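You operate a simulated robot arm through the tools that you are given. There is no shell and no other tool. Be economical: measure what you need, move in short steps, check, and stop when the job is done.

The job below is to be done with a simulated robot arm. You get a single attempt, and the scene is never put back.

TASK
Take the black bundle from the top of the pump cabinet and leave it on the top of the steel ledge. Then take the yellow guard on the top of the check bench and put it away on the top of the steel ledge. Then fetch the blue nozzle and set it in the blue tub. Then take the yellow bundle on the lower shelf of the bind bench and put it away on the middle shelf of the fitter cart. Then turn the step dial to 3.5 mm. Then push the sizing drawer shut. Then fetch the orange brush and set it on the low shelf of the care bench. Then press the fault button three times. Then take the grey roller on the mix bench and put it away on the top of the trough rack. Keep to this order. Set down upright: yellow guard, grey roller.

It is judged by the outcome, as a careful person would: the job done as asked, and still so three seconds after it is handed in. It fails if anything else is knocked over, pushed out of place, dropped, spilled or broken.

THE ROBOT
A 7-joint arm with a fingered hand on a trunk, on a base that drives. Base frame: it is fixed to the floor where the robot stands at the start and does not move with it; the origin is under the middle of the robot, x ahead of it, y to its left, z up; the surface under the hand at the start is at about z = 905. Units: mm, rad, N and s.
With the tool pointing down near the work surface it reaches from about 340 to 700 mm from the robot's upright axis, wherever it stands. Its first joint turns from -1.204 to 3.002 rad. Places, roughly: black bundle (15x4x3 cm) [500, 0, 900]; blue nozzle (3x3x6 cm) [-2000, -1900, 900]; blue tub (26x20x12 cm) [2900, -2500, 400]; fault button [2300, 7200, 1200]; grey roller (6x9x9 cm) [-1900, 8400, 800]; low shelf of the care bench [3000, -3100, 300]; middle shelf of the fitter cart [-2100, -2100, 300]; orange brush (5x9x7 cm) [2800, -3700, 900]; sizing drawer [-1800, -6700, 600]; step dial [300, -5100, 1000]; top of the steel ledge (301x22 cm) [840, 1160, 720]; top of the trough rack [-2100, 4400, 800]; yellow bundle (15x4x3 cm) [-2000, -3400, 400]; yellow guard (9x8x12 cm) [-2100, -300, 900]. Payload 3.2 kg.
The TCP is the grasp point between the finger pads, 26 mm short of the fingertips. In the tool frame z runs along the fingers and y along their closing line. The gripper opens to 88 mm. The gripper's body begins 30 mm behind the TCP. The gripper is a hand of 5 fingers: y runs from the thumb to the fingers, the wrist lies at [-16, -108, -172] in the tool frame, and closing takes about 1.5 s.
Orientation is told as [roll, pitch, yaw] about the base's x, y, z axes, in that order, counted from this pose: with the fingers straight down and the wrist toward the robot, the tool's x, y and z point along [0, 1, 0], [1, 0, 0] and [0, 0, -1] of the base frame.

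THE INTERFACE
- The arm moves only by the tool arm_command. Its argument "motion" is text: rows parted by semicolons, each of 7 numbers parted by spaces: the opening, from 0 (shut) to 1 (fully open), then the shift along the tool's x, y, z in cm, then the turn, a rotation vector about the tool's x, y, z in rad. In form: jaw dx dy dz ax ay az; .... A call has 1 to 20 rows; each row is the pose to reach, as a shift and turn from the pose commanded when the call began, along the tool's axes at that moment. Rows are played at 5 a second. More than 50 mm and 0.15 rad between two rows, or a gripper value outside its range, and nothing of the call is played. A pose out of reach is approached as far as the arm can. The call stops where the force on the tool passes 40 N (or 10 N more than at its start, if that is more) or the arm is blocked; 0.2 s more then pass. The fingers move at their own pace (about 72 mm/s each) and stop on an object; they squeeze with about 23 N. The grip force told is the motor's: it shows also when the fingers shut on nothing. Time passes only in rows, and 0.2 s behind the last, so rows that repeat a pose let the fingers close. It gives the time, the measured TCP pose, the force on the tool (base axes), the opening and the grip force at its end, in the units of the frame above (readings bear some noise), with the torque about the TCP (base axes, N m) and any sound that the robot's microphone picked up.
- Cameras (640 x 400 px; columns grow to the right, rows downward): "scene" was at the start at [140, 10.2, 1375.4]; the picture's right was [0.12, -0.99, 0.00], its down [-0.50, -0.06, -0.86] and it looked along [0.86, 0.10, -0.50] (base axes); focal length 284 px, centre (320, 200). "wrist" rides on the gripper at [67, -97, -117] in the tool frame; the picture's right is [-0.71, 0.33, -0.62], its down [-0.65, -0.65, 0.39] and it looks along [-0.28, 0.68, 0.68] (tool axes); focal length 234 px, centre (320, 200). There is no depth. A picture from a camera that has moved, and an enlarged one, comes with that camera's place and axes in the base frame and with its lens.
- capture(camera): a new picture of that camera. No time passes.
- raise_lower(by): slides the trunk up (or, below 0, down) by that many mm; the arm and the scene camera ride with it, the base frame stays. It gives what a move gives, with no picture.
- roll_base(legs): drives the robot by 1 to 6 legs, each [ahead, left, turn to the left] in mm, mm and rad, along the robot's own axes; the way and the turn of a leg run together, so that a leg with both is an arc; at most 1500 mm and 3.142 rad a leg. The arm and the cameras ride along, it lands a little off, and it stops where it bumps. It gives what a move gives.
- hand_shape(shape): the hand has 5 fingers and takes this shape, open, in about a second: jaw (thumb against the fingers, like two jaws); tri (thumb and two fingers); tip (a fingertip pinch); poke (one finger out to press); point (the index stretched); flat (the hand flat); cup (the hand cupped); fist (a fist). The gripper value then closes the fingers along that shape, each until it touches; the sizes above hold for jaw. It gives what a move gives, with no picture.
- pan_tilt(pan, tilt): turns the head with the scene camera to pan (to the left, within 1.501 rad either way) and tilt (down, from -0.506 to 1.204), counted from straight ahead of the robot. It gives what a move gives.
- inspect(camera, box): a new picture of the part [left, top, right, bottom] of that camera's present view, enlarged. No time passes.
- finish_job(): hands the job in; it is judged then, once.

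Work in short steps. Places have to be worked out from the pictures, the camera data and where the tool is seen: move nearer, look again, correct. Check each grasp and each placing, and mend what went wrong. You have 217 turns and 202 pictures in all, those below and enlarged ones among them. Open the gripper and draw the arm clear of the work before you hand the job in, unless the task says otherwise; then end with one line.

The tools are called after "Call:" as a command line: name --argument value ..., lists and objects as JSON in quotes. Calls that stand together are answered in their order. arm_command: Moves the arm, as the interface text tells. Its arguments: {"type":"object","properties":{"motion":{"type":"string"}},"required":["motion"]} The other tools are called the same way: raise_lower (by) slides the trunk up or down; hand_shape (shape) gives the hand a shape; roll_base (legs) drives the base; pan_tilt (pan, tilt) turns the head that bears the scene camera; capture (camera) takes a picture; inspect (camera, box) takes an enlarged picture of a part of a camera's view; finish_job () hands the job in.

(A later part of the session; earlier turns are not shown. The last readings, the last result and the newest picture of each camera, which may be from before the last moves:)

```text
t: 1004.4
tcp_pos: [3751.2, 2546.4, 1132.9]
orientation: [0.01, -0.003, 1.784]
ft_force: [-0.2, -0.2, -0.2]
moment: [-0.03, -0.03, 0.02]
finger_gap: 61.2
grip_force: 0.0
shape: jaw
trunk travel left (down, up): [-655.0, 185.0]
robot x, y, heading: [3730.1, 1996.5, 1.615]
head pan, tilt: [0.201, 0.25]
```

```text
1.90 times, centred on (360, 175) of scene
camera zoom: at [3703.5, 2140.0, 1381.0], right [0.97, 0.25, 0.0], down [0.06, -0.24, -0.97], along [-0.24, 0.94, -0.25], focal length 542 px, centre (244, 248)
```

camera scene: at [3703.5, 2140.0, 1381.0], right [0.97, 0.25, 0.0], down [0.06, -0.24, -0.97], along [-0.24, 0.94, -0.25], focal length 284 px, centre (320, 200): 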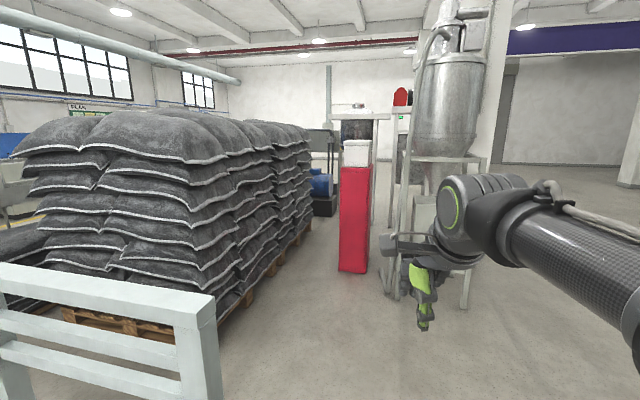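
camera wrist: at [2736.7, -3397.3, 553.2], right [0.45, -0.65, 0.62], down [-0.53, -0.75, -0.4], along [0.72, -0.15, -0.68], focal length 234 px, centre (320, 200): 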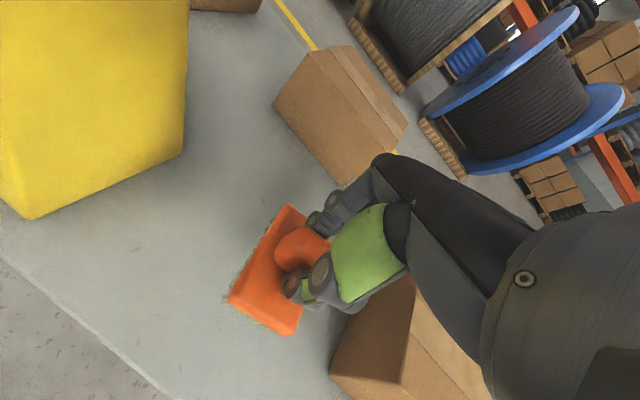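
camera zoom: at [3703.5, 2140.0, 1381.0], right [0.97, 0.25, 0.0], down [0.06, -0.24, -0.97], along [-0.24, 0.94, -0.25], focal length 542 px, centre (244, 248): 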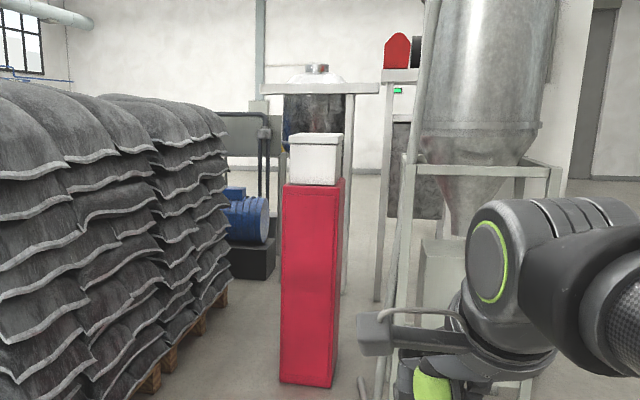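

I look right to choose a way past the hopper stand.

Call:
pan_tilt --pan -0.55 --tilt 0.25

Call:
capture --camera "scene"

```text
t: 1005.5
tcp_pos: [3750.6, 2545.0, 1131.9]
orientation: [0.012, -0.001, 1.786]
ft_force: [-0.1, -0.9, -0.4]
moment: [-0.01, -0.03, -0.03]
finger_gap: 61.3
grip_force: 0.1
shape: jaw
trunk travel left (down, up): [-655.0, 185.0]
robot x, y, heading: [3726.1, 2000.4, 1.619]
head pan, tilt: [-0.55, 0.25]
```

```text
43 pictures are left
camera scene: at [3771.2, 2131.4, 1381.0], right [0.88, -0.48, 0.0], down [-0.12, -0.22, -0.97], along [0.47, 0.85, -0.25], focal length 284 px, centre (320, 200)
```

scene: 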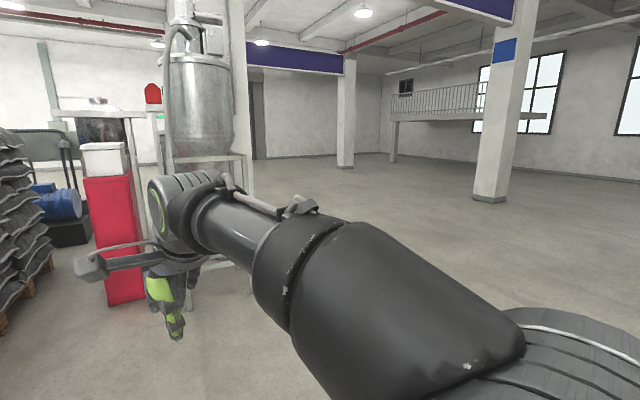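

Open floor to the east. Sidestep to x≈4950 and drive north, then look west.

Call:
roll_base --legs '[[0, -1300, -0.045], [1500, 0, 0], [1500, 0, 0], [900, 0, 0]]'

Call:
pan_tilt --pan 1.1 --tilt 0.2

Call:
capture --camera "scene"

```text
t: 1030.4
tcp_pos: [5100.8, 6469.6, 1133.2]
orientation: [0.011, -0.003, 1.735]
ft_force: [0.1, 0.4, 1.2]
moment: [0.02, 0.04, -0.02]
finger_gap: 61.4
grip_force: 0.1
shape: jaw
trunk travel left (down, up): [-655.0, 185.0]
robot x, y, heading: [5046.6, 5929.5, 1.567]
head pan, tilt: [-0.55, 0.25]
```

```text
t: 1032.1
tcp_pos: [5101.1, 6469.4, 1133.2]
orientation: [0.011, -0.001, 1.731]
ft_force: [1.2, -0.3, 0.7]
moment: [0.02, 0.0, -0.01]
finger_gap: 61.2
grip_force: 0.0
shape: jaw
trunk travel left (down, up): [-655.0, 185.0]
robot x, y, heading: [5047.8, 5923.9, 1.568]
head pan, tilt: [1.1, 0.201]
```

```text
42 pictures are left
camera scene: at [4968.1, 6017.8, 1385.6], right [0.46, 0.89, 0.0], down [0.18, -0.09, -0.98], along [-0.87, 0.45, -0.2], focal length 284 px, centre (320, 200)
```

scene: 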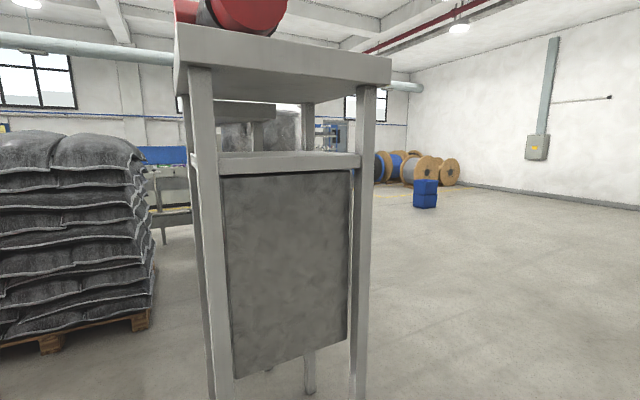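

A stand is in the way; I continue to y≈7300 and look straight west.

Call:
roll_base --legs '[[1350, 0, 0], [0, 0, 1.571]]'

Call:
pan_tilt --pan 0.15 --tilt 0.2

Call:
capture --camera "scene"

```text
t: 1042.5
tcp_pos: [4514.8, 7353.8, 1133.7]
orientation: [0.01, -0.001, -3.031]
ft_force: [-0.5, 0.8, -0.7]
moment: [0.02, 0.01, 0.03]
finger_gap: 61.3
grip_force: 0.1
shape: jaw
trunk travel left (down, up): [-655.0, 185.0]
robot x, y, heading: [5053.8, 7277.4, 3.089]
head pan, tilt: [1.1, 0.201]
```

```text
t: 1043.8
tcp_pos: [4514.4, 7354.1, 1134.7]
orientation: [0.012, 0.0, -3.032]
ft_force: [-0.8, -0.1, 0.1]
moment: [-0.01, 0.0, 0.01]
finger_gap: 61.2
grip_force: 0.1
shape: jaw
trunk travel left (down, up): [-655.0, 185.0]
robot x, y, heading: [5056.6, 7272.8, 3.082]
head pan, tilt: [0.15, 0.201]
```

```text
41 pictures are left
camera scene: at [4912.3, 7268.8, 1385.6], right [-0.1, 1.0, 0.0], down [0.2, 0.02, -0.98], along [-0.98, -0.09, -0.2], focal length 284 px, centre (320, 200)
```

scene: 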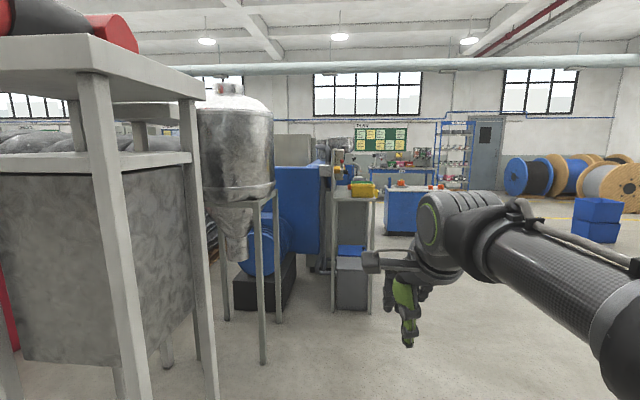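

Call:
inspect --camera "scene" --box '[230, 130, 450, 320]'

```text
2.11 times, centred on (340, 225) of scene
camera zoom: at [4912.3, 7268.8, 1385.6], right [-0.1, 1.0, 0.0], down [0.2, 0.02, -0.98], along [-0.98, -0.09, -0.2], focal length 599 px, centre (278, 147)
```

zoom: 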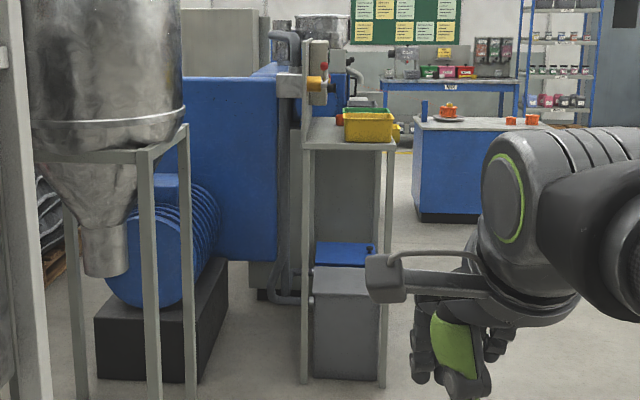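

The button panel is seen edge-on near (2300, 7200, 1200) facing north. I drive to its north side and face south.

Call:
roll_base --legs '[[0, -950, 0.05], [1400, 0, 0], [1350, 0, 0], [0, 0, 1.571]]'

Call:
pan_tilt --pan 0.1 --tilt 0.25

Call:
capture --camera "scene"

```text
t: 1065.5
tcp_pos: [2256.3, 7702.2, 1133.8]
orientation: [0.009, 0.0, -1.444]
ft_force: [1.3, -0.1, 0.4]
moment: [0.01, 0.0, 0.01]
finger_gap: 61.6
grip_force: 0.0
shape: jaw
trunk travel left (down, up): [-655.0, 185.0]
robot x, y, heading: [2326.9, 8246.5, -1.609]
head pan, tilt: [0.15, 0.201]
```

```text
t: 1066.1
tcp_pos: [2256.3, 7702.1, 1133.6]
orientation: [0.011, -0.003, -1.443]
ft_force: [0.3, -0.2, 0.4]
moment: [0.02, 0.01, -0.02]
finger_gap: 61.0
grip_force: 0.0
shape: jaw
trunk travel left (down, up): [-655.0, 185.0]
robot x, y, heading: [2324.9, 8245.5, -1.609]
head pan, tilt: [0.099, 0.25]
```

```text
39 pictures are left
camera scene: at [2329.5, 8100.7, 1381.0], right [-1.0, -0.06, 0.0], down [-0.01, 0.25, -0.97], along [0.06, -0.97, -0.25], focal length 284 px, centre (320, 200)
```

scene: 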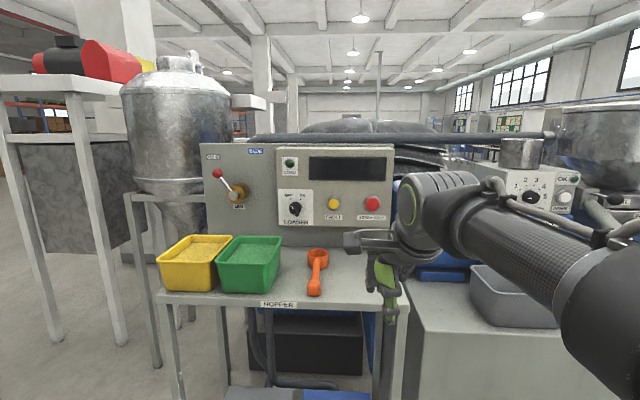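

Call:
inspect --camera "scene" --box '[190, 130, 410, 270]'

```text
2.86 times, centred on (300, 200) of scene
camera zoom: at [2329.5, 8100.7, 1381.0], right [-1.0, -0.06, 0.0], down [-0.01, 0.25, -0.97], along [0.06, -0.97, -0.25], focal length 813 px, centre (377, 200)
```

zoom: 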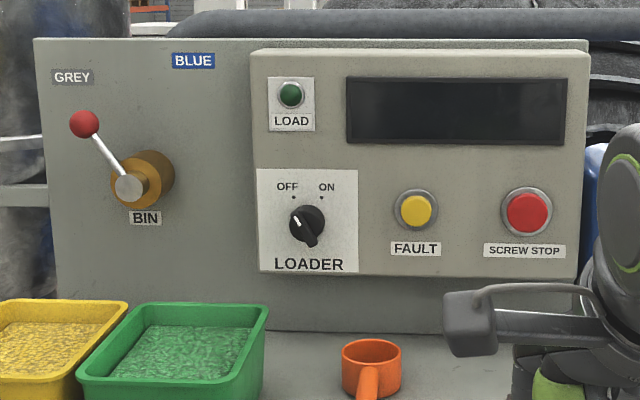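

The FAULT button is yellow at about (2340, ~7230, ~1145). I square up, take the poke shape, and turn the hand to point forward.

Call:
hand_shape --shape "poke"

Call:
roll_base --legs '[[0, 0, 0.038]]'

Call:
arm_command --motion "1 0 0 0 0 0 0.08; 1 0 0 0 0 0 0.16; 1 0 0 0 0 0 0.16"

Call:
arm_command --motion "1 0 0 0 -0.14 0 0; 1 0 0 0 -0.28 0 0; 1 0 0 0 -0.42 0 0; 1 0 0 0 -0.56 0 0; 1 0 0 0 -0.70 0 0; 1 0 0 0 -0.84 0 0; 1 0 0 0 -0.98 0 0; 1 0 0 0 -1.12 0 0; 1 0 0 0 -1.26 0 0; 1 0 0 0 -1.40 0 0; 1 0 0 0 -1.5 0 0; 1 0 0 0 -1.57 0 0; 1 0 0 0 -1.57 0 0"

Call:
arm_command --motion "1 0 0 0 0 0 0.13; 1 0 0 0 0 0 0.26; 1 0 0 0 0 0 0.4; 1 0 0 0 0 0 0.4"

Call:
capture --camera "wrist"

Call:
capture --camera "scene"

```text
t: 1067.0
tcp_pos: [2257.2, 7702.5, 1134.4]
orientation: [0.01, -0.002, -1.443]
ft_force: [0.0, 1.1, -0.6]
moment: [-0.01, 0.0, 0.03]
finger_gap: 0.0
grip_force: 0.1
shape: poke
trunk travel left (down, up): [-655.0, 185.0]
robot x, y, heading: [2330.3, 8244.6, -1.609]
head pan, tilt: [0.099, 0.25]
```

```text
t: 1067.8
tcp_pos: [2276.3, 7700.2, 1133.8]
orientation: [0.01, -0.002, -1.405]
ft_force: [-0.8, 0.1, 0.4]
moment: [-0.01, 0.02, 0.02]
finger_gap: 0.0
grip_force: 0.1
shape: poke
trunk travel left (down, up): [-655.0, 185.0]
robot x, y, heading: [2325.7, 8243.1, -1.575]
head pan, tilt: [0.099, 0.25]
```

```text
t: 1068.6
tcp_pos: [2276.1, 7699.3, 1133.2]
orientation: [0.012, 0.001, -1.565]
ft_force: [0.6, 0.5, -0.2]
moment: [-0.03, 0.0, 0.01]
finger_gap: 0.0
grip_force: 0.0
shape: poke
trunk travel left (down, up): [-655.0, 185.0]
robot x, y, heading: [2326.7, 8242.4, -1.57]
head pan, tilt: [0.099, 0.25]
```

```text
t: 1071.4
tcp_pos: [2280.4, 7701.4, 1134.1]
orientation: [1.515, -1.56, -3.086]
ft_force: [0.4, -0.4, 0.5]
moment: [-0.01, 0.0, -0.04]
finger_gap: 0.1
grip_force: 0.0
shape: poke
trunk travel left (down, up): [-655.0, 185.0]
robot x, y, heading: [2326.6, 8246.7, -1.571]
head pan, tilt: [0.099, 0.25]
```

```text
t: 1072.4
tcp_pos: [2277.1, 7701.8, 1133.1]
orientation: [1.567, -1.16, -3.133]
ft_force: [-0.1, -1.3, 0.4]
moment: [0.0, 0.02, 0.01]
finger_gap: 0.0
grip_force: 0.0
shape: poke
trunk travel left (down, up): [-655.0, 185.0]
robot x, y, heading: [2327.6, 8243.4, -1.575]
head pan, tilt: [0.099, 0.25]
```

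```text
37 pictures are left
camera wrist: at [2376.8, 7818.8, 1071.6], right [-0.78, 0.62, 0.02], down [-0.33, -0.39, -0.86], along [-0.52, -0.68, 0.51], focal length 234 px, centre (320, 200)
```

wrist: 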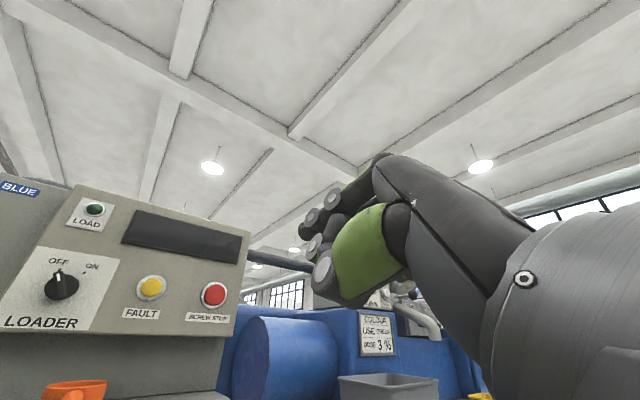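

```text
36 pictures are left
camera scene: at [2335.3, 8101.3, 1381.0], right [-1.0, -0.1, 0.0], down [-0.02, 0.25, -0.97], along [0.1, -0.96, -0.25], focal length 284 px, centre (320, 200)
```

scene: 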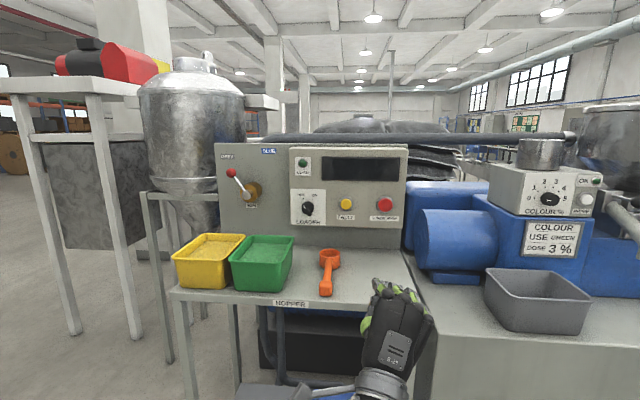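

FAULT button triangulates to (2342, 7255, 1150). I zoom on the hand to see where the poking fingertip is.

Call:
inspect --camera "wrist" --box '[240, 150, 400, 310]'

Call:
inspect --camera "scene" --box '[320, 240, 480, 400]'

```text
2.50 times, centred on (320, 230) of wrist
camera zoom: at [2376.8, 7818.8, 1071.6], right [-0.78, 0.62, 0.02], down [-0.33, -0.39, -0.86], along [-0.52, -0.68, 0.51], focal length 585 px, centre (320, 125)
```

zoom: 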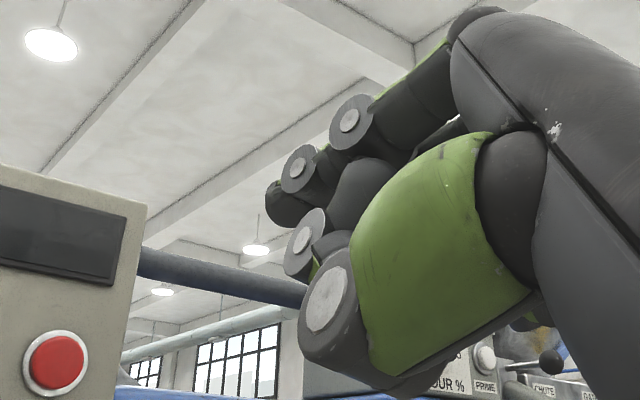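

```text
2.50 times, centred on (400, 320) of scene
camera zoom: at [2335.3, 8101.3, 1381.0], right [-1.0, -0.1, 0.0], down [-0.02, 0.25, -0.97], along [0.1, -0.96, -0.25], focal length 711 px, centre (120, -100)
```

zoom: 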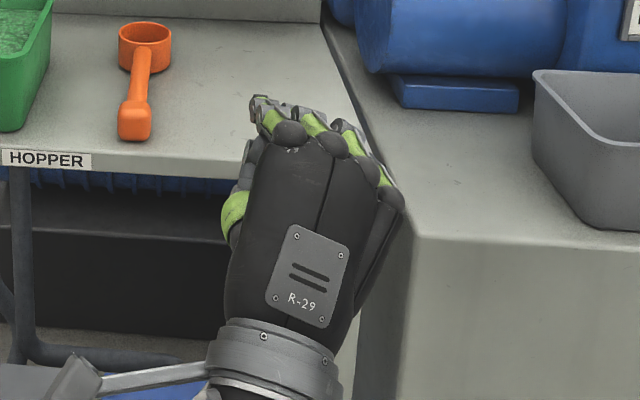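

The extended fingertip lies ~25 mm beyond the TCP near its axis. The table top (~z 997) is close under the wrist, so I use a shallower tilt (fingers 20° below horizontal) to lift the wrist, then move closer.

Call:
arm_command --motion "1 0 0 0 0 0 -0.13; 1 0 0 0 0 0 -0.26; 1 0 0 0 0 0 -0.4; 1 0 0 0 0 0 -0.4"

Call:
arm_command --motion "1 0 0 0 0.12 0 0; 1 0 0 0 0.24 0 0; 1 0 0 0 0.37 0 0; 1 0 0 0 0.37 0 0"

Call:
raise_lower --by 22

Call:
roll_base --legs '[[330, 54, 0]]'

Call:
capture --camera "wrist"

Call:
capture --camera "scene"

```text
t: 1073.4
tcp_pos: [2278.5, 7701.3, 1133.5]
orientation: [1.283, -1.562, -2.855]
ft_force: [-0.4, -0.6, 0.0]
moment: [0.0, 0.02, -0.04]
finger_gap: 0.0
grip_force: 0.0
shape: poke
trunk travel left (down, up): [-655.0, 185.0]
robot x, y, heading: [2330.1, 8247.5, -1.567]
head pan, tilt: [0.099, 0.25]
```

```text
t: 1074.4
tcp_pos: [2278.9, 7701.0, 1133.1]
orientation: [0.022, -1.195, -1.587]
ft_force: [0.5, 0.3, -0.2]
moment: [0.03, 0.02, -0.02]
finger_gap: 0.0
grip_force: 0.0
shape: poke
trunk travel left (down, up): [-655.0, 185.0]
robot x, y, heading: [2326.5, 8245.4, -1.573]
head pan, tilt: [0.099, 0.25]
```

```text
t: 1075.1
tcp_pos: [2278.2, 7700.2, 1154.3]
orientation: [0.03, -1.201, -1.595]
ft_force: [-0.4, 0.1, 0.1]
moment: [0.01, 0.0, -0.03]
finger_gap: 0.0
grip_force: 0.0
shape: poke
trunk travel left (down, up): [-677.0, 163.0]
robot x, y, heading: [2325.0, 8243.9, -1.569]
head pan, tilt: [0.099, 0.25]
```

```text
t: 1077.3
tcp_pos: [2330.4, 7373.2, 1155.0]
orientation: [0.03, -1.199, -1.593]
ft_force: [0.7, 0.4, 0.0]
moment: [0.0, -0.02, -0.01]
finger_gap: 0.0
grip_force: 0.1
shape: poke
trunk travel left (down, up): [-677.0, 163.0]
robot x, y, heading: [2379.8, 7915.1, -1.569]
head pan, tilt: [0.099, 0.25]
```

```text
33 pictures are left
camera wrist: at [2397.0, 7518.4, 1107.8], right [-0.72, 0.46, 0.53], down [-0.64, -0.13, -0.76], along [-0.28, -0.88, 0.38], focal length 234 px, centre (320, 200)
```

wrist: 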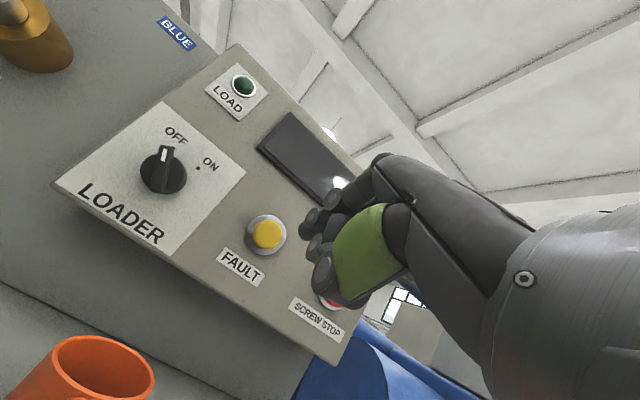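

```text
32 pictures are left
camera scene: at [2388.4, 7773.7, 1403.0], right [-1.0, -0.1, 0.0], down [-0.02, 0.25, -0.97], along [0.1, -0.96, -0.25], focal length 284 px, centre (320, 200)
```

scene: 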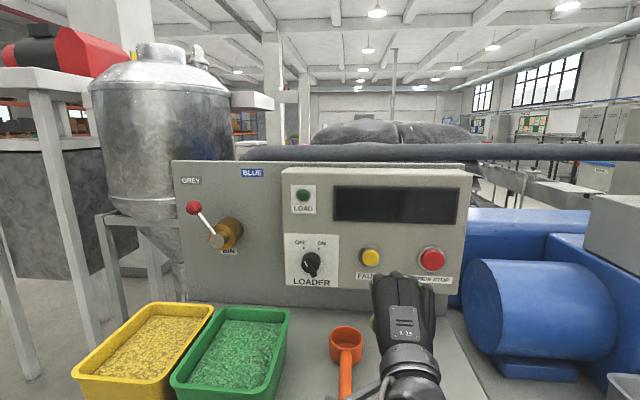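

Button re-measured at (2340, 7243, 1149); fingertip about (2341, 7348, 1150) — aligned. Advance 70 mm with the base and check.

Call:
roll_base --legs '[[70, 0, 0]]'

Call:
inspect --camera "wrist" --box '[160, 130, 400, 330]'

Call:
inspect --camera "scene" --box '[300, 220, 460, 380]'

```text
t: 1078.3
tcp_pos: [2330.2, 7304.4, 1154.2]
orientation: [0.028, -1.199, -1.592]
ft_force: [0.3, 0.2, 0.4]
moment: [-0.01, 0.02, 0.01]
finger_gap: 0.2
grip_force: 0.1
shape: poke
trunk travel left (down, up): [-677.0, 163.0]
robot x, y, heading: [2377.6, 7846.5, -1.574]
head pan, tilt: [0.099, 0.25]
```

```text
2.00 times, centred on (280, 230) of wrist
camera zoom: at [2397.0, 7449.0, 1107.7], right [-0.72, 0.46, 0.53], down [-0.64, -0.13, -0.76], along [-0.28, -0.88, 0.38], focal length 468 px, centre (400, 140)
```

zoom: 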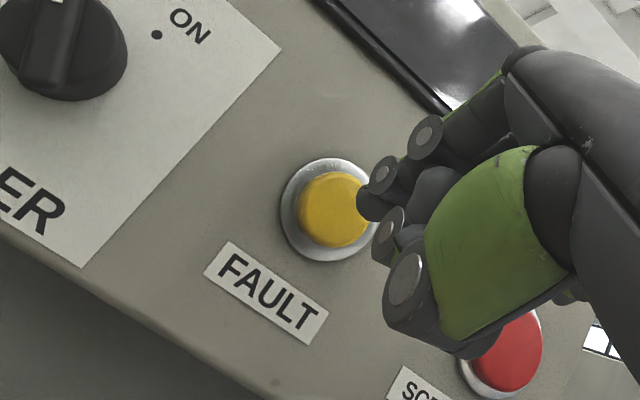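

```text
2.50 times, centred on (380, 300) of scene
camera zoom: at [2388.3, 7704.2, 1402.9], right [-1.0, -0.1, 0.0], down [-0.02, 0.25, -0.97], along [0.1, -0.96, -0.25], focal length 711 px, centre (170, -50)
```

zoom: 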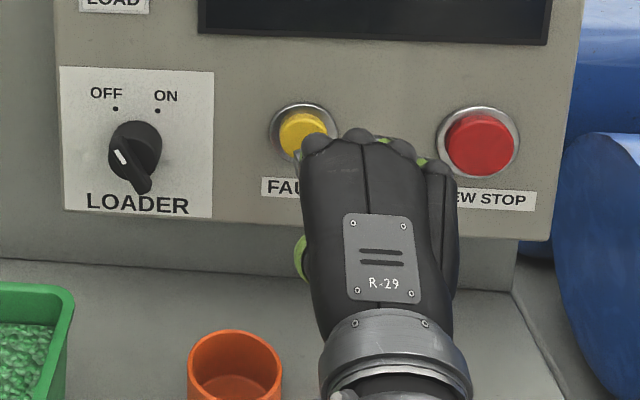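

The tip lines up with the button at ~40 mm forward travel. First press: move forward in small steps watching the force.

Call:
arm_command --motion "1 0 0.36 0.93 0 0 0; 1 0 0.72 1.86 0 0 0; 1 0 1.09 2.8 0 0 0; 1 0 1.20 3.08 0 0 0; 1 0 1.30 3.36 0 0 0; 1 0 1.41 3.63 0 0 0; 1 0 1.48 3.82 0 0 0; 1 0 1.48 3.82 0 0 0"

Call:
inspect --camera "wrist" --box '[160, 130, 400, 330]'

```text
t: 1080.1
tcp_pos: [2331.8, 7267.8, 1156.6]
orientation: [0.028, -1.203, -1.589]
ft_force: [2.6, 11.1, -1.1]
moment: [0.16, -0.04, -0.06]
finger_gap: 0.1
grip_force: 0.1
shape: poke
trunk travel left (down, up): [-677.0, 163.0]
robot x, y, heading: [2376.3, 7848.2, -1.575]
head pan, tilt: [0.099, 0.25]
heard: click
```

```text
2.00 times, centred on (280, 230) of wrist
camera zoom: at [2397.4, 7412.5, 1109.3], right [-0.72, 0.46, 0.53], down [-0.64, -0.13, -0.76], along [-0.28, -0.88, 0.39], focal length 468 px, centre (400, 140)
```

zoom: 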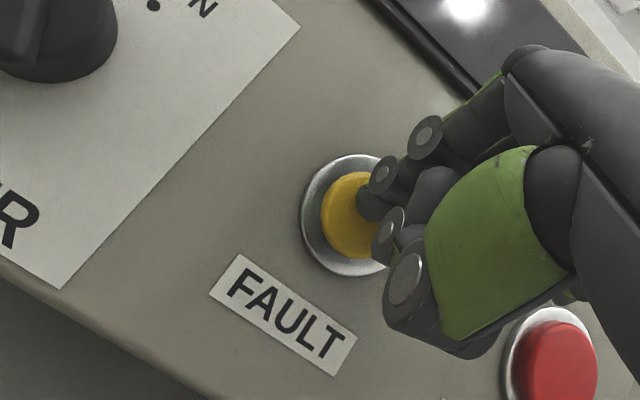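

One click. I withdraw 20 mm and press again.

Call:
arm_command --motion "1 0 -0.36 -0.93 0 0 0; 1 0 -0.72 -1.86 0 0 0; 1 0 -0.72 -1.86 0 0 0; 1 0 -0.72 -1.86 0 0 0"

Call:
arm_command --motion "1 0 0.36 0.93 0 0 0; 1 0 0.54 1.4 0 0 0; 1 0 0.65 1.68 0 0 0; 1 0 0.72 1.86 0 0 0; 1 0 0.72 1.86 0 0 0"

```text
t: 1081.1
tcp_pos: [2330.3, 7283.0, 1154.8]
orientation: [0.027, -1.202, -1.592]
ft_force: [0.0, 0.5, 1.1]
moment: [0.02, 0.0, -0.01]
finger_gap: 0.0
grip_force: 0.1
shape: poke
trunk travel left (down, up): [-677.0, 163.0]
robot x, y, heading: [2378.7, 7847.8, -1.57]
head pan, tilt: [0.099, 0.25]
```

```text
t: 1082.3
tcp_pos: [2331.3, 7266.3, 1157.2]
orientation: [0.03, -1.202, -1.59]
ft_force: [0.7, 13.2, -1.2]
moment: [0.2, 0.0, -0.09]
finger_gap: 0.0
grip_force: 0.1
shape: poke
trunk travel left (down, up): [-677.0, 163.0]
robot x, y, heading: [2382.5, 7852.0, -1.572]
head pan, tilt: [0.099, 0.25]
heard: click
```

Second click. Withdraw and press the third time, then withdraw fully.

Call:
arm_command --motion "1 0 -0.36 -0.93 0 0 0; 1 0 -0.72 -1.86 0 0 0; 1 0 -0.72 -1.86 0 0 0; 1 0 -0.72 -1.86 0 0 0"

Call:
arm_command --motion "1 0 0.36 0.93 0 0 0; 1 0 0.54 1.4 0 0 0; 1 0 0.65 1.68 0 0 0; 1 0 0.72 1.86 0 0 0; 1 0 0.72 1.86 0 0 0"

Call:
arm_command --motion "1 0 -0.36 -0.93 0 0 0; 1 0 -1.09 -2.8 0 0 0; 1 0 -1.8 -4.6 0 0 0; 1 0 -1.8 -4.6 0 0 0"

Call:
capture --camera "scene"

```text
t: 1083.3
tcp_pos: [2331.1, 7281.7, 1154.5]
orientation: [0.028, -1.201, -1.593]
ft_force: [-0.6, 0.6, -0.2]
moment: [0.04, -0.04, 0.02]
finger_gap: 0.0
grip_force: 0.1
shape: poke
trunk travel left (down, up): [-677.0, 163.0]
robot x, y, heading: [2376.3, 7850.4, -1.574]
head pan, tilt: [0.099, 0.25]
```

```text
t: 1084.5
tcp_pos: [2330.5, 7266.6, 1156.5]
orientation: [0.029, -1.202, -1.591]
ft_force: [1.2, 12.6, -1.9]
moment: [0.21, -0.01, -0.08]
finger_gap: 0.1
grip_force: 0.0
shape: poke
trunk travel left (down, up): [-677.0, 163.0]
robot x, y, heading: [2380.3, 7847.3, -1.573]
head pan, tilt: [0.099, 0.25]
heard: click
```

```text
t: 1085.5
tcp_pos: [2331.0, 7313.1, 1155.4]
orientation: [0.028, -1.202, -1.591]
ft_force: [0.4, -0.3, 0.0]
moment: [-0.01, -0.01, -0.01]
finger_gap: 0.0
grip_force: 0.1
shape: poke
trunk travel left (down, up): [-677.0, 163.0]
robot x, y, heading: [2375.1, 7847.8, -1.573]
head pan, tilt: [0.099, 0.25]
```

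```text
28 pictures are left
camera scene: at [2388.9, 7704.9, 1403.0], right [-1.0, -0.1, 0.0], down [-0.02, 0.25, -0.97], along [0.1, -0.96, -0.25], focal length 284 px, centre (320, 200)
```

scene: 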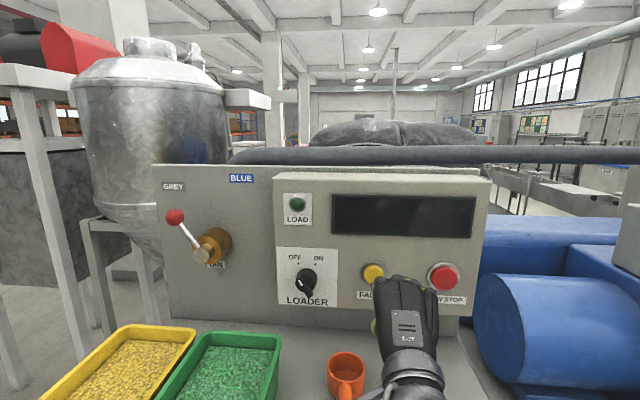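

Three clicks; FAULT done. I back off north, restore the hand, and drive west past the blue table toward the mix bench.

Call:
roll_base --legs '[[-1500, 0, 0]]'

Call:
arm_command --motion "1 0 0 0 0.14 0 0; 1 0 0 0 0.28 0 0; 1 0 0 0 0.42 0 0; 1 0 0 0 0.56 0 0; 1 0 0 0 0.7 0 0; 1 0 0 0 0.84 0 0; 1 0 0 0 0.98 0 0; 1 0 0 0 1.12 0 0; 1 0 0 0 1.2 0 0; 1 0 0 0 1.2 0 0"

Call:
hand_shape --shape "jaw"

Call:
roll_base --legs '[[0, 0, -1.571], [1400, 0, 0]]'

Call:
pan_tilt --pan 0.3 --tilt 0.3

Call:
capture --camera "scene"

```text
t: 1093.0
tcp_pos: [2332.4, 8834.9, 1154.5]
orientation: [0.03, -1.199, -1.598]
ft_force: [0.7, 1.1, 0.4]
moment: [-0.01, -0.02, 0.03]
finger_gap: 0.2
grip_force: 0.1
shape: poke
trunk travel left (down, up): [-677.0, 163.0]
robot x, y, heading: [2386.6, 9373.2, -1.58]
head pan, tilt: [0.099, 0.25]
```

```text
t: 1095.2
tcp_pos: [2332.0, 8836.3, 1154.2]
orientation: [0.011, 0.001, -1.57]
ft_force: [0.2, 0.7, -0.4]
moment: [0.02, -0.02, 0.02]
finger_gap: 0.0
grip_force: 0.0
shape: poke
trunk travel left (down, up): [-677.0, 163.0]
robot x, y, heading: [2381.4, 9370.7, -1.583]
head pan, tilt: [0.099, 0.25]
```

```text
t: 1096.1
tcp_pos: [2332.3, 8834.0, 1155.2]
orientation: [0.01, 0.0, -1.573]
ft_force: [0.3, 0.2, 0.3]
moment: [-0.01, 0.01, 0.01]
finger_gap: 87.9
grip_force: 0.0
shape: jaw
trunk travel left (down, up): [-677.0, 163.0]
robot x, y, heading: [2384.1, 9369.2, -1.578]
head pan, tilt: [0.099, 0.25]
```

```text
t: 1107.1
tcp_pos: [425.7, 9460.9, 1155.1]
orientation: [0.01, 0.001, 3.129]
ft_force: [0.1, -0.7, -0.4]
moment: [0.02, 0.05, -0.02]
finger_gap: 87.7
grip_force: 0.1
shape: jaw
trunk travel left (down, up): [-677.0, 163.0]
robot x, y, heading: [958.0, 9401.4, 3.121]
head pan, tilt: [0.099, 0.25]
```

```text
t: 1107.8
tcp_pos: [426.0, 9461.3, 1154.1]
orientation: [0.009, -0.001, 3.129]
ft_force: [0.1, -0.2, -0.7]
moment: [-0.01, 0.03, 0.0]
finger_gap: 88.0
grip_force: 0.1
shape: jaw
trunk travel left (down, up): [-677.0, 163.0]
robot x, y, heading: [958.8, 9400.8, 3.122]
head pan, tilt: [0.3, 0.3]
```

```text
27 pictures are left
camera scene: at [821.4, 9376.4, 1398.3], right [-0.28, 0.96, 0.0], down [0.28, 0.08, -0.96], along [-0.92, -0.27, -0.3], focal length 284 px, centre (320, 200)
```

scene: 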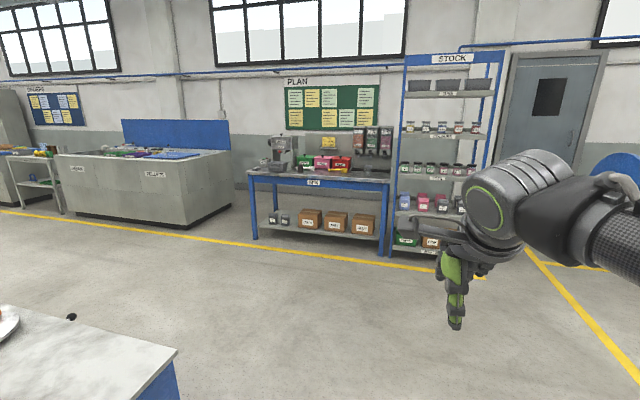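

The mix bench is at the west wall. Drive on west, then diagonally toward it, and look closely.

Call:
roll_base --legs '[[1400, 0, 0.02], [350, 880, 0]]'

Call:
pan_tilt --pan 0.1 --tilt 0.45

Call:
capture --camera "scene"

```text
t: 1119.3
tcp_pos: [-1339.0, 8614.2, 1155.0]
orientation: [0.011, -0.001, 3.119]
ft_force: [0.0, 0.9, 0.5]
moment: [0.0, -0.01, 0.02]
finger_gap: 88.2
grip_force: 0.1
shape: jaw
trunk travel left (down, up): [-677.0, 163.0]
robot x, y, heading: [-804.2, 8547.3, 3.111]
head pan, tilt: [0.3, 0.3]
```

```text
t: 1120.1
tcp_pos: [-1337.8, 8614.5, 1155.7]
orientation: [0.011, 0.0, 3.119]
ft_force: [-0.3, -0.6, -0.2]
moment: [0.02, 0.0, 0.0]
finger_gap: 87.7
grip_force: 0.1
shape: jaw
trunk travel left (down, up): [-677.0, 163.0]
robot x, y, heading: [-799.6, 8549.8, 3.116]
head pan, tilt: [0.099, 0.45]
```

```text
26 pictures are left
camera scene: at [-944.8, 8543.4, 1384.4], right [-0.07, 1.0, 0.0], down [0.43, 0.03, -0.9], along [-0.9, -0.06, -0.43], focal length 284 px, centre (320, 200)
```

scene: 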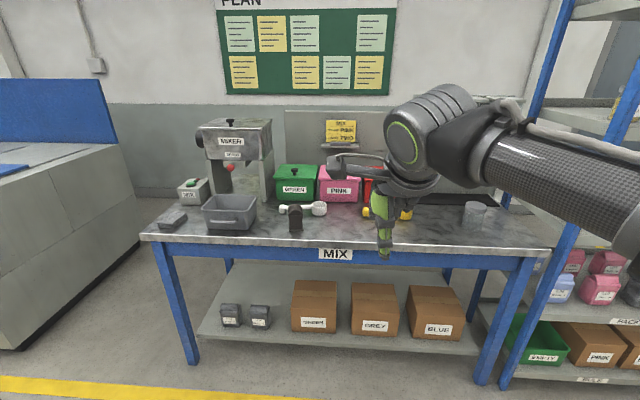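

Call:
inspect --camera "scene" --box '[160, 110, 340, 240]'

```text
3.08 times, centred on (250, 175) of scene
camera zoom: at [-944.8, 8543.4, 1384.4], right [-0.07, 1.0, 0.0], down [0.43, 0.03, -0.9], along [-0.9, -0.06, -0.43], focal length 876 px, centre (535, 277)
```

zoom: 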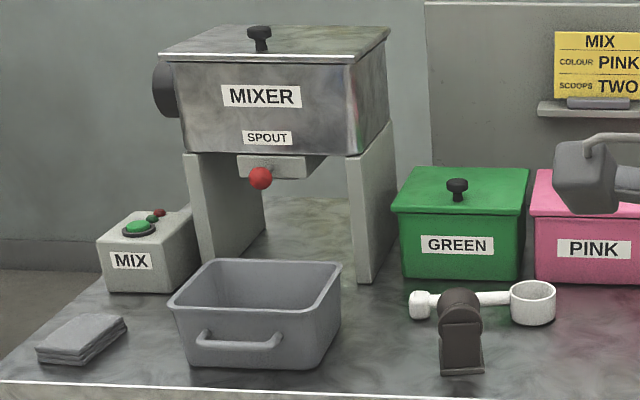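

The grey roller stands at about (-1920, 8388); its 6 cm side lies along y, so I turn the hand 90° (wrist to the right) before driving closer.

Call:
arm_command --motion "1 0 0 0 0 0 -0.14; 1 0 0 0 0 0 -0.28; 1 0 0 0 0 0 -0.42; 1 0 0 0 0 0 -0.56; 1 0 0 0 0 0 -0.7; 1 0 0 0 0 0 -0.84; 1 0 0 0 0 0 -0.98; 1 0 0 0 0 0 -1.12; 1 0 0 0 0 0 -1.26; 1 0 0 0 0 0 -1.4; 1 0 0 0 0 0 -1.55; 1 0 0 0 0 0 -1.55"

Call:
roll_base --legs '[[540, 222, 0.025]]'

Call:
capture --camera "wrist"

Call:
capture --camera "scene"

```text
t: 1122.7
tcp_pos: [-1335.7, 8614.3, 1156.2]
orientation: [-0.001, -0.012, -1.613]
ft_force: [0.9, 0.3, 0.3]
moment: [-0.02, -0.04, 0.0]
finger_gap: 87.9
grip_force: 0.2
shape: jaw
trunk travel left (down, up): [-677.0, 163.0]
robot x, y, heading: [-802.6, 8546.8, 3.112]
head pan, tilt: [0.099, 0.45]
```

```text
t: 1126.0
tcp_pos: [-1882.6, 8390.3, 1156.2]
orientation: [0.0, -0.01, -1.595]
ft_force: [0.5, 0.0, 0.5]
moment: [-0.04, 0.01, 0.03]
finger_gap: 87.8
grip_force: 0.0
shape: jaw
trunk travel left (down, up): [-677.0, 163.0]
robot x, y, heading: [-1347.3, 8337.8, 3.133]
head pan, tilt: [0.099, 0.45]
```

```text
24 pictures are left
camera wrist: at [-1813.9, 8487.3, 1271.4], right [-0.72, -0.31, 0.63], down [-0.63, 0.66, -0.4], along [-0.3, -0.68, -0.67], focal length 234 px, centre (320, 200)
```

wrist: 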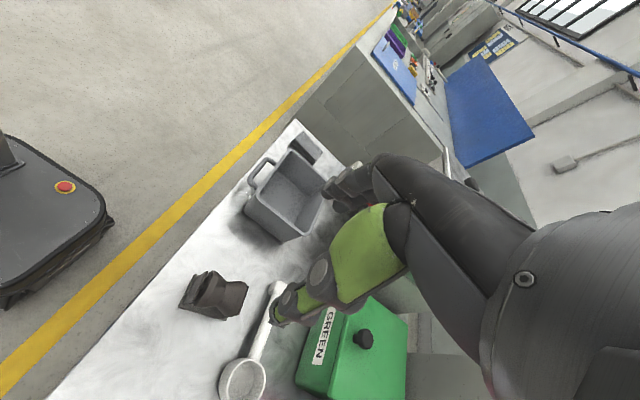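

```text
23 pictures are left
camera scene: at [-1489.0, 8327.7, 1384.3], right [-0.09, 1.0, 0.0], down [0.43, 0.04, -0.9], along [-0.9, -0.08, -0.44], focal length 284 px, centre (320, 200)
```

scene: 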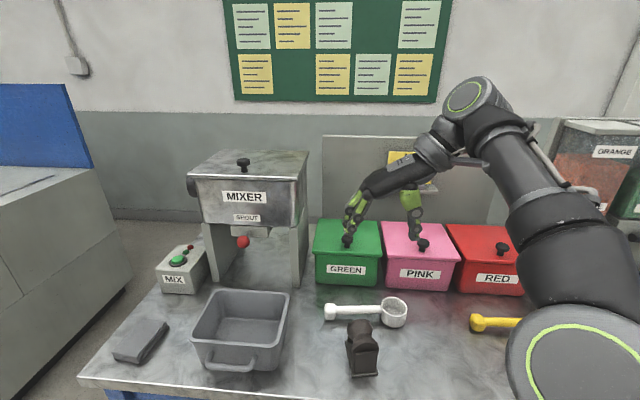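

Call:
inspect --camera "wrist" --box '[160, 250, 270, 340]'

Call:
inspect --camera "scene" --box '[310, 290, 420, 390]'

```text
4.44 times, centred on (215, 295) of wrist
camera zoom: at [-1813.9, 8487.3, 1271.4], right [-0.72, -0.31, 0.63], down [-0.63, 0.66, -0.4], along [-0.3, -0.68, -0.67], focal length 1041 px, centre (787, -222)
```

zoom: 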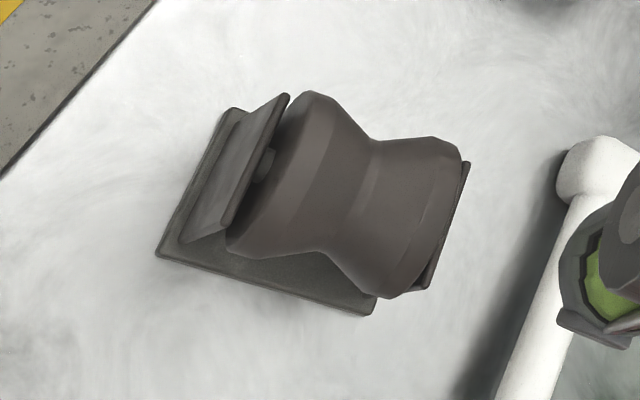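

```text
4.00 times, centred on (365, 340) of scene
camera zoom: at [-1489.0, 8327.7, 1384.3], right [-0.09, 1.0, 0.0], down [0.43, 0.04, -0.9], along [-0.9, -0.08, -0.44], focal length 1138 px, centre (140, -360)
```

zoom: 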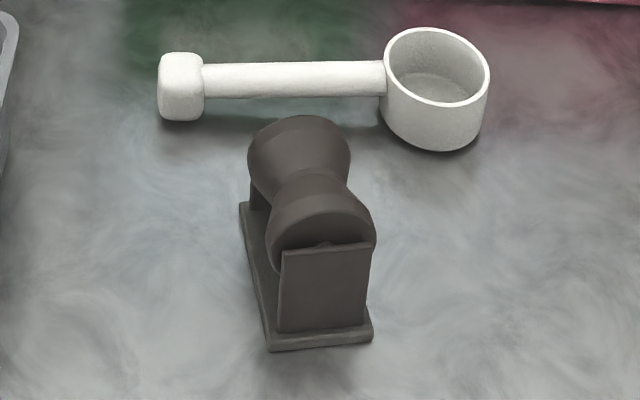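

It's a V-roller in a bracket, centre about (-1912, 8379), axis turned ~0.19 rad. I align and descend to ~75 mm above it, then check.

Call:
arm_command --motion "1 -1 0.4 4 0 0 -0.07; 1 -2 0.8 8 0 0 -0.14; 1 -2.9 1.2 12 0 0 -0.2; 1 -2.9 1.2 16 0 0 -0.2; 1 -2.9 1.2 19 0 0 -0.2; 1 -2.9 1.2 19 0 0 -0.2"

Call:
capture --camera "wrist"

Call:
inspect --camera "scene" --box '[280, 220, 480, 390]'

```text
t: 1127.4
tcp_pos: [-1912.9, 8376.3, 962.3]
orientation: [-0.004, -0.009, -1.395]
ft_force: [0.5, -0.8, 0.1]
moment: [0.03, 0.02, 0.0]
finger_gap: 88.2
grip_force: 0.0
shape: jaw
trunk travel left (down, up): [-677.0, 163.0]
robot x, y, heading: [-1349.5, 8331.7, 3.13]
head pan, tilt: [0.099, 0.45]
```

```text
20 pictures are left
camera wrist: at [-1863.3, 8485.7, 1079.2], right [-0.64, -0.44, 0.63], down [-0.75, 0.53, -0.39], along [-0.16, -0.73, -0.67], focal length 234 px, centre (320, 200)
```

wrist: 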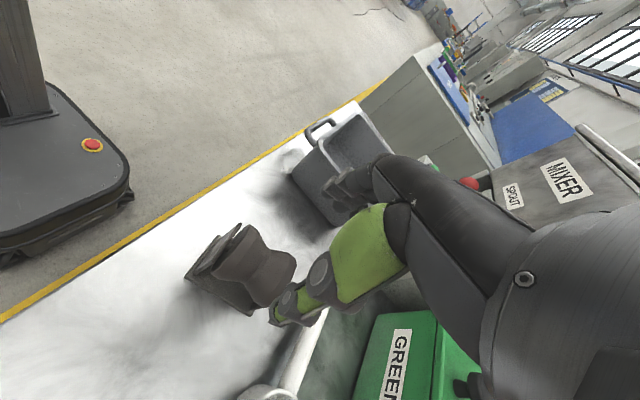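

```text
2.35 times, centred on (380, 305) of scene
camera zoom: at [-1488.3, 8328.0, 1384.4], right [-0.09, 1.0, 0.0], down [0.43, 0.04, -0.9], along [-0.9, -0.08, -0.43], focal length 670 px, centre (179, -47)
```

zoom: 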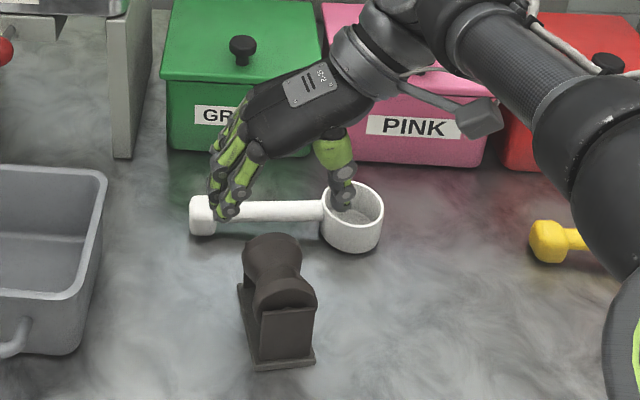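

Aligned (roller centre ≈(-1911, 8381)). Descend 100 mm and close on the roller's waist.

Call:
arm_command --motion "1 0 -0.4 4 0 0 0; 1 0 -0.4 7 0 0 0; 1 0 -0.4 9 0 0 0; 1 0 -0.4 10 0 0 0; 1 0 -0.4 10 0 0 0; 0 0 -0.4 10 0 0 0; 0 0 -0.4 10 0 0 0; 0 0 -0.4 10 0 0 0; 0 0 -0.4 10 0 0 0; 0 0 -0.4 10 0 0 0; 0 0 -0.4 10 0 0 0; 0 0 -0.4 10 0 0 0"

Call:
inspect --camera "scene" --box '[280, 220, 480, 390]'

```text
t: 1130.0
tcp_pos: [-1913.2, 8379.1, 864.5]
orientation: [-0.001, -0.012, -1.395]
ft_force: [0.6, 0.3, 0.0]
moment: [0.0, 0.02, 0.0]
finger_gap: 36.7
grip_force: 23.2
shape: jaw
trunk travel left (down, up): [-677.0, 163.0]
robot x, y, heading: [-1348.7, 8335.3, 3.131]
head pan, tilt: [0.099, 0.45]
```

```text
2.35 times, centred on (380, 305) of scene
camera zoom: at [-1489.3, 8327.9, 1384.3], right [-0.09, 1.0, 0.0], down [0.43, 0.04, -0.9], along [-0.9, -0.08, -0.44], focal length 670 px, centre (179, -47)
```

zoom: 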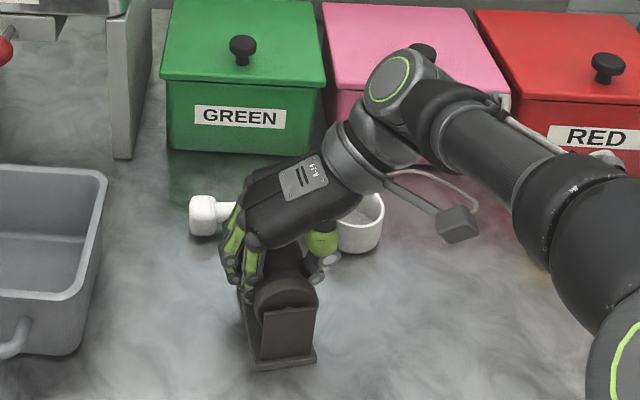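

Gripped (36.7 mm). Lift and check, then back away and drive south to the trough rack.

Call:
arm_command --motion "0 0 0 -2 0 0 0; 0 0 0 -6 0 0 0; 0 0 0 -10 0 0 0; 0 0 0 -14 0 0 0; 0 0 0 -18 0 0 0; 0 0 0 -22 0 0 0; 0 0 0 -22 0 0 0"

Call:
roll_base --legs '[[-600, 0, 0], [0, 0, 1.571], [1500, 0, 0], [1500, 0, 0], [900, 0, 0]]'

Call:
pan_tilt --pan -1.1 --tilt 0.4

Call:
capture --camera "scene"

```text
t: 1131.6
tcp_pos: [-1898.1, 8385.2, 1079.4]
orientation: [0.0, -0.01, -1.394]
ft_force: [1.4, 0.0, -3.2]
moment: [0.01, 0.03, 0.04]
finger_gap: 36.5
grip_force: 23.1
shape: jaw
out of reach, approached as far as the arm can: row 5, 6, 7
trunk travel left (down, up): [-677.0, 163.0]
robot x, y, heading: [-1349.3, 8339.0, 3.135]
head pan, tilt: [0.099, 0.45]
```

```text
t: 1157.3
tcp_pos: [-799.5, 3884.0, 1078.9]
orientation: [-0.002, -0.01, 0.169]
ft_force: [1.0, -0.9, -3.5]
moment: [-0.04, 0.02, 0.02]
finger_gap: 36.0
grip_force: 23.0
shape: jaw
trunk travel left (down, up): [-677.0, 163.0]
robot x, y, heading: [-744.8, 4436.7, -1.589]
head pan, tilt: [0.099, 0.45]
```

```text
t: 1158.7
tcp_pos: [-799.6, 3884.5, 1079.3]
orientation: [-0.002, -0.01, 0.167]
ft_force: [-0.4, -0.2, -2.2]
moment: [0.01, -0.03, -0.01]
finger_gap: 36.1
grip_force: 23.1
shape: jaw
trunk travel left (down, up): [-677.0, 163.0]
robot x, y, heading: [-747.3, 4434.5, -1.59]
head pan, tilt: [-1.1, 0.4]
```

```text
17 pictures are left
camera scene: at [-828.9, 4342.2, 1389.0], right [-0.44, 0.9, 0.0], down [0.35, 0.17, -0.92], along [-0.83, -0.4, -0.39], focal length 284 px, centre (320, 200)
```

scene: 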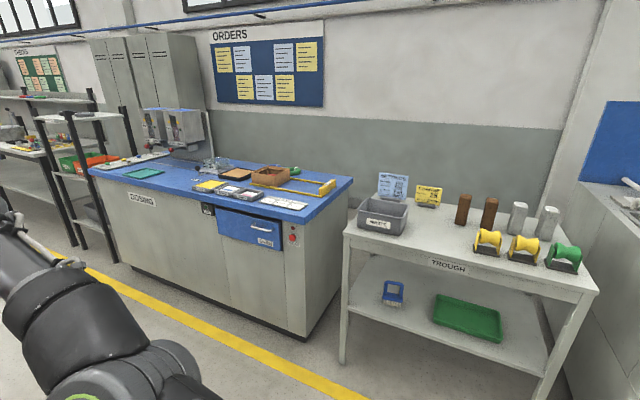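

The trough rack's top has a free area between the grey bin and the yellow rollers, about (-1930, 4330). I turn to face it and approach.

Call:
roll_base --legs '[[0, 0, -1.552], [500, 150, 0]]'

Call:
pan_tilt --pan 0.1 --tilt 0.55

Call:
capture --camera "scene"

```text
t: 1165.5
tcp_pos: [-1804.7, 4305.4, 1080.2]
orientation: [-0.002, -0.011, -1.356]
ft_force: [0.7, -0.5, -3.9]
moment: [-0.02, 0.03, 0.04]
finger_gap: 36.0
grip_force: 23.1
shape: jaw
trunk travel left (down, up): [-677.0, 163.0]
robot x, y, heading: [-1253.0, 4277.8, -3.114]
head pan, tilt: [-1.1, 0.4]
```

```text
t: 1166.9
tcp_pos: [-1805.3, 4306.7, 1080.0]
orientation: [-0.003, -0.011, -1.355]
ft_force: [0.1, 0.4, -2.3]
moment: [-0.02, 0.0, 0.01]
finger_gap: 36.1
grip_force: 22.7
shape: jaw
trunk travel left (down, up): [-677.0, 163.0]
robot x, y, heading: [-1248.4, 4277.5, -3.108]
head pan, tilt: [0.099, 0.55]
```

```text
16 pictures are left
camera scene: at [-1392.3, 4264.2, 1375.2], right [-0.13, 0.99, 0.0], down [0.52, 0.07, -0.85], along [-0.85, -0.11, -0.52], focal length 284 px, centre (320, 200)
```

scene: 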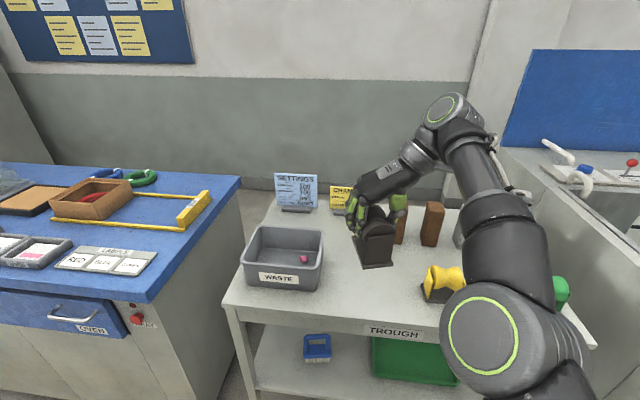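

Free span y 4200–4455. Drive 115 ahead and 25 right, then lower to ~25 mm above expected contact.

Call:
roll_base --legs '[[115, -25, 0]]'

Call:
arm_command --motion "0 0 0 4 0 0 0; 0 0 0 8 0 0 0; 0 0 0 12 0 0 0; 0 0 0 16 0 0 0; 0 0 0 18.5 0 0 0; 0 0 0 18.5 0 0 0"

Call:
capture --camera "scene"

```text
t: 1168.2
tcp_pos: [-1917.7, 4326.7, 1078.4]
orientation: [-0.002, -0.011, -1.355]
ft_force: [0.6, -0.2, -2.4]
moment: [0.0, -0.01, 0.02]
finger_gap: 36.1
grip_force: 22.8
shape: jaw
trunk travel left (down, up): [-677.0, 163.0]
robot x, y, heading: [-1363.3, 4299.7, -3.109]
head pan, tilt: [0.099, 0.55]
```

```text
t: 1169.6
tcp_pos: [-1951.5, 4323.2, 895.9]
orientation: [0.0, -0.011, -1.355]
ft_force: [0.1, 0.5, -2.6]
moment: [-0.01, -0.02, -0.02]
finger_gap: 35.8
grip_force: 23.2
shape: jaw
out of reach, approached as far as the arm can: row 1, 2, 3, 4, 5, 6
trunk travel left (down, up): [-677.0, 163.0]
robot x, y, heading: [-1364.5, 4302.2, -3.108]
head pan, tilt: [0.099, 0.55]
```

```text
15 pictures are left
camera scene: at [-1504.7, 4285.3, 1375.3], right [-0.13, 0.99, 0.0], down [0.52, 0.07, -0.85], along [-0.85, -0.11, -0.52], focal length 284 px, centre (320, 200)
```

scene: 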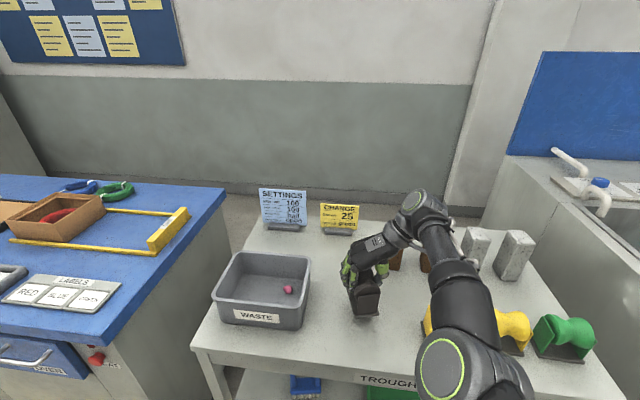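

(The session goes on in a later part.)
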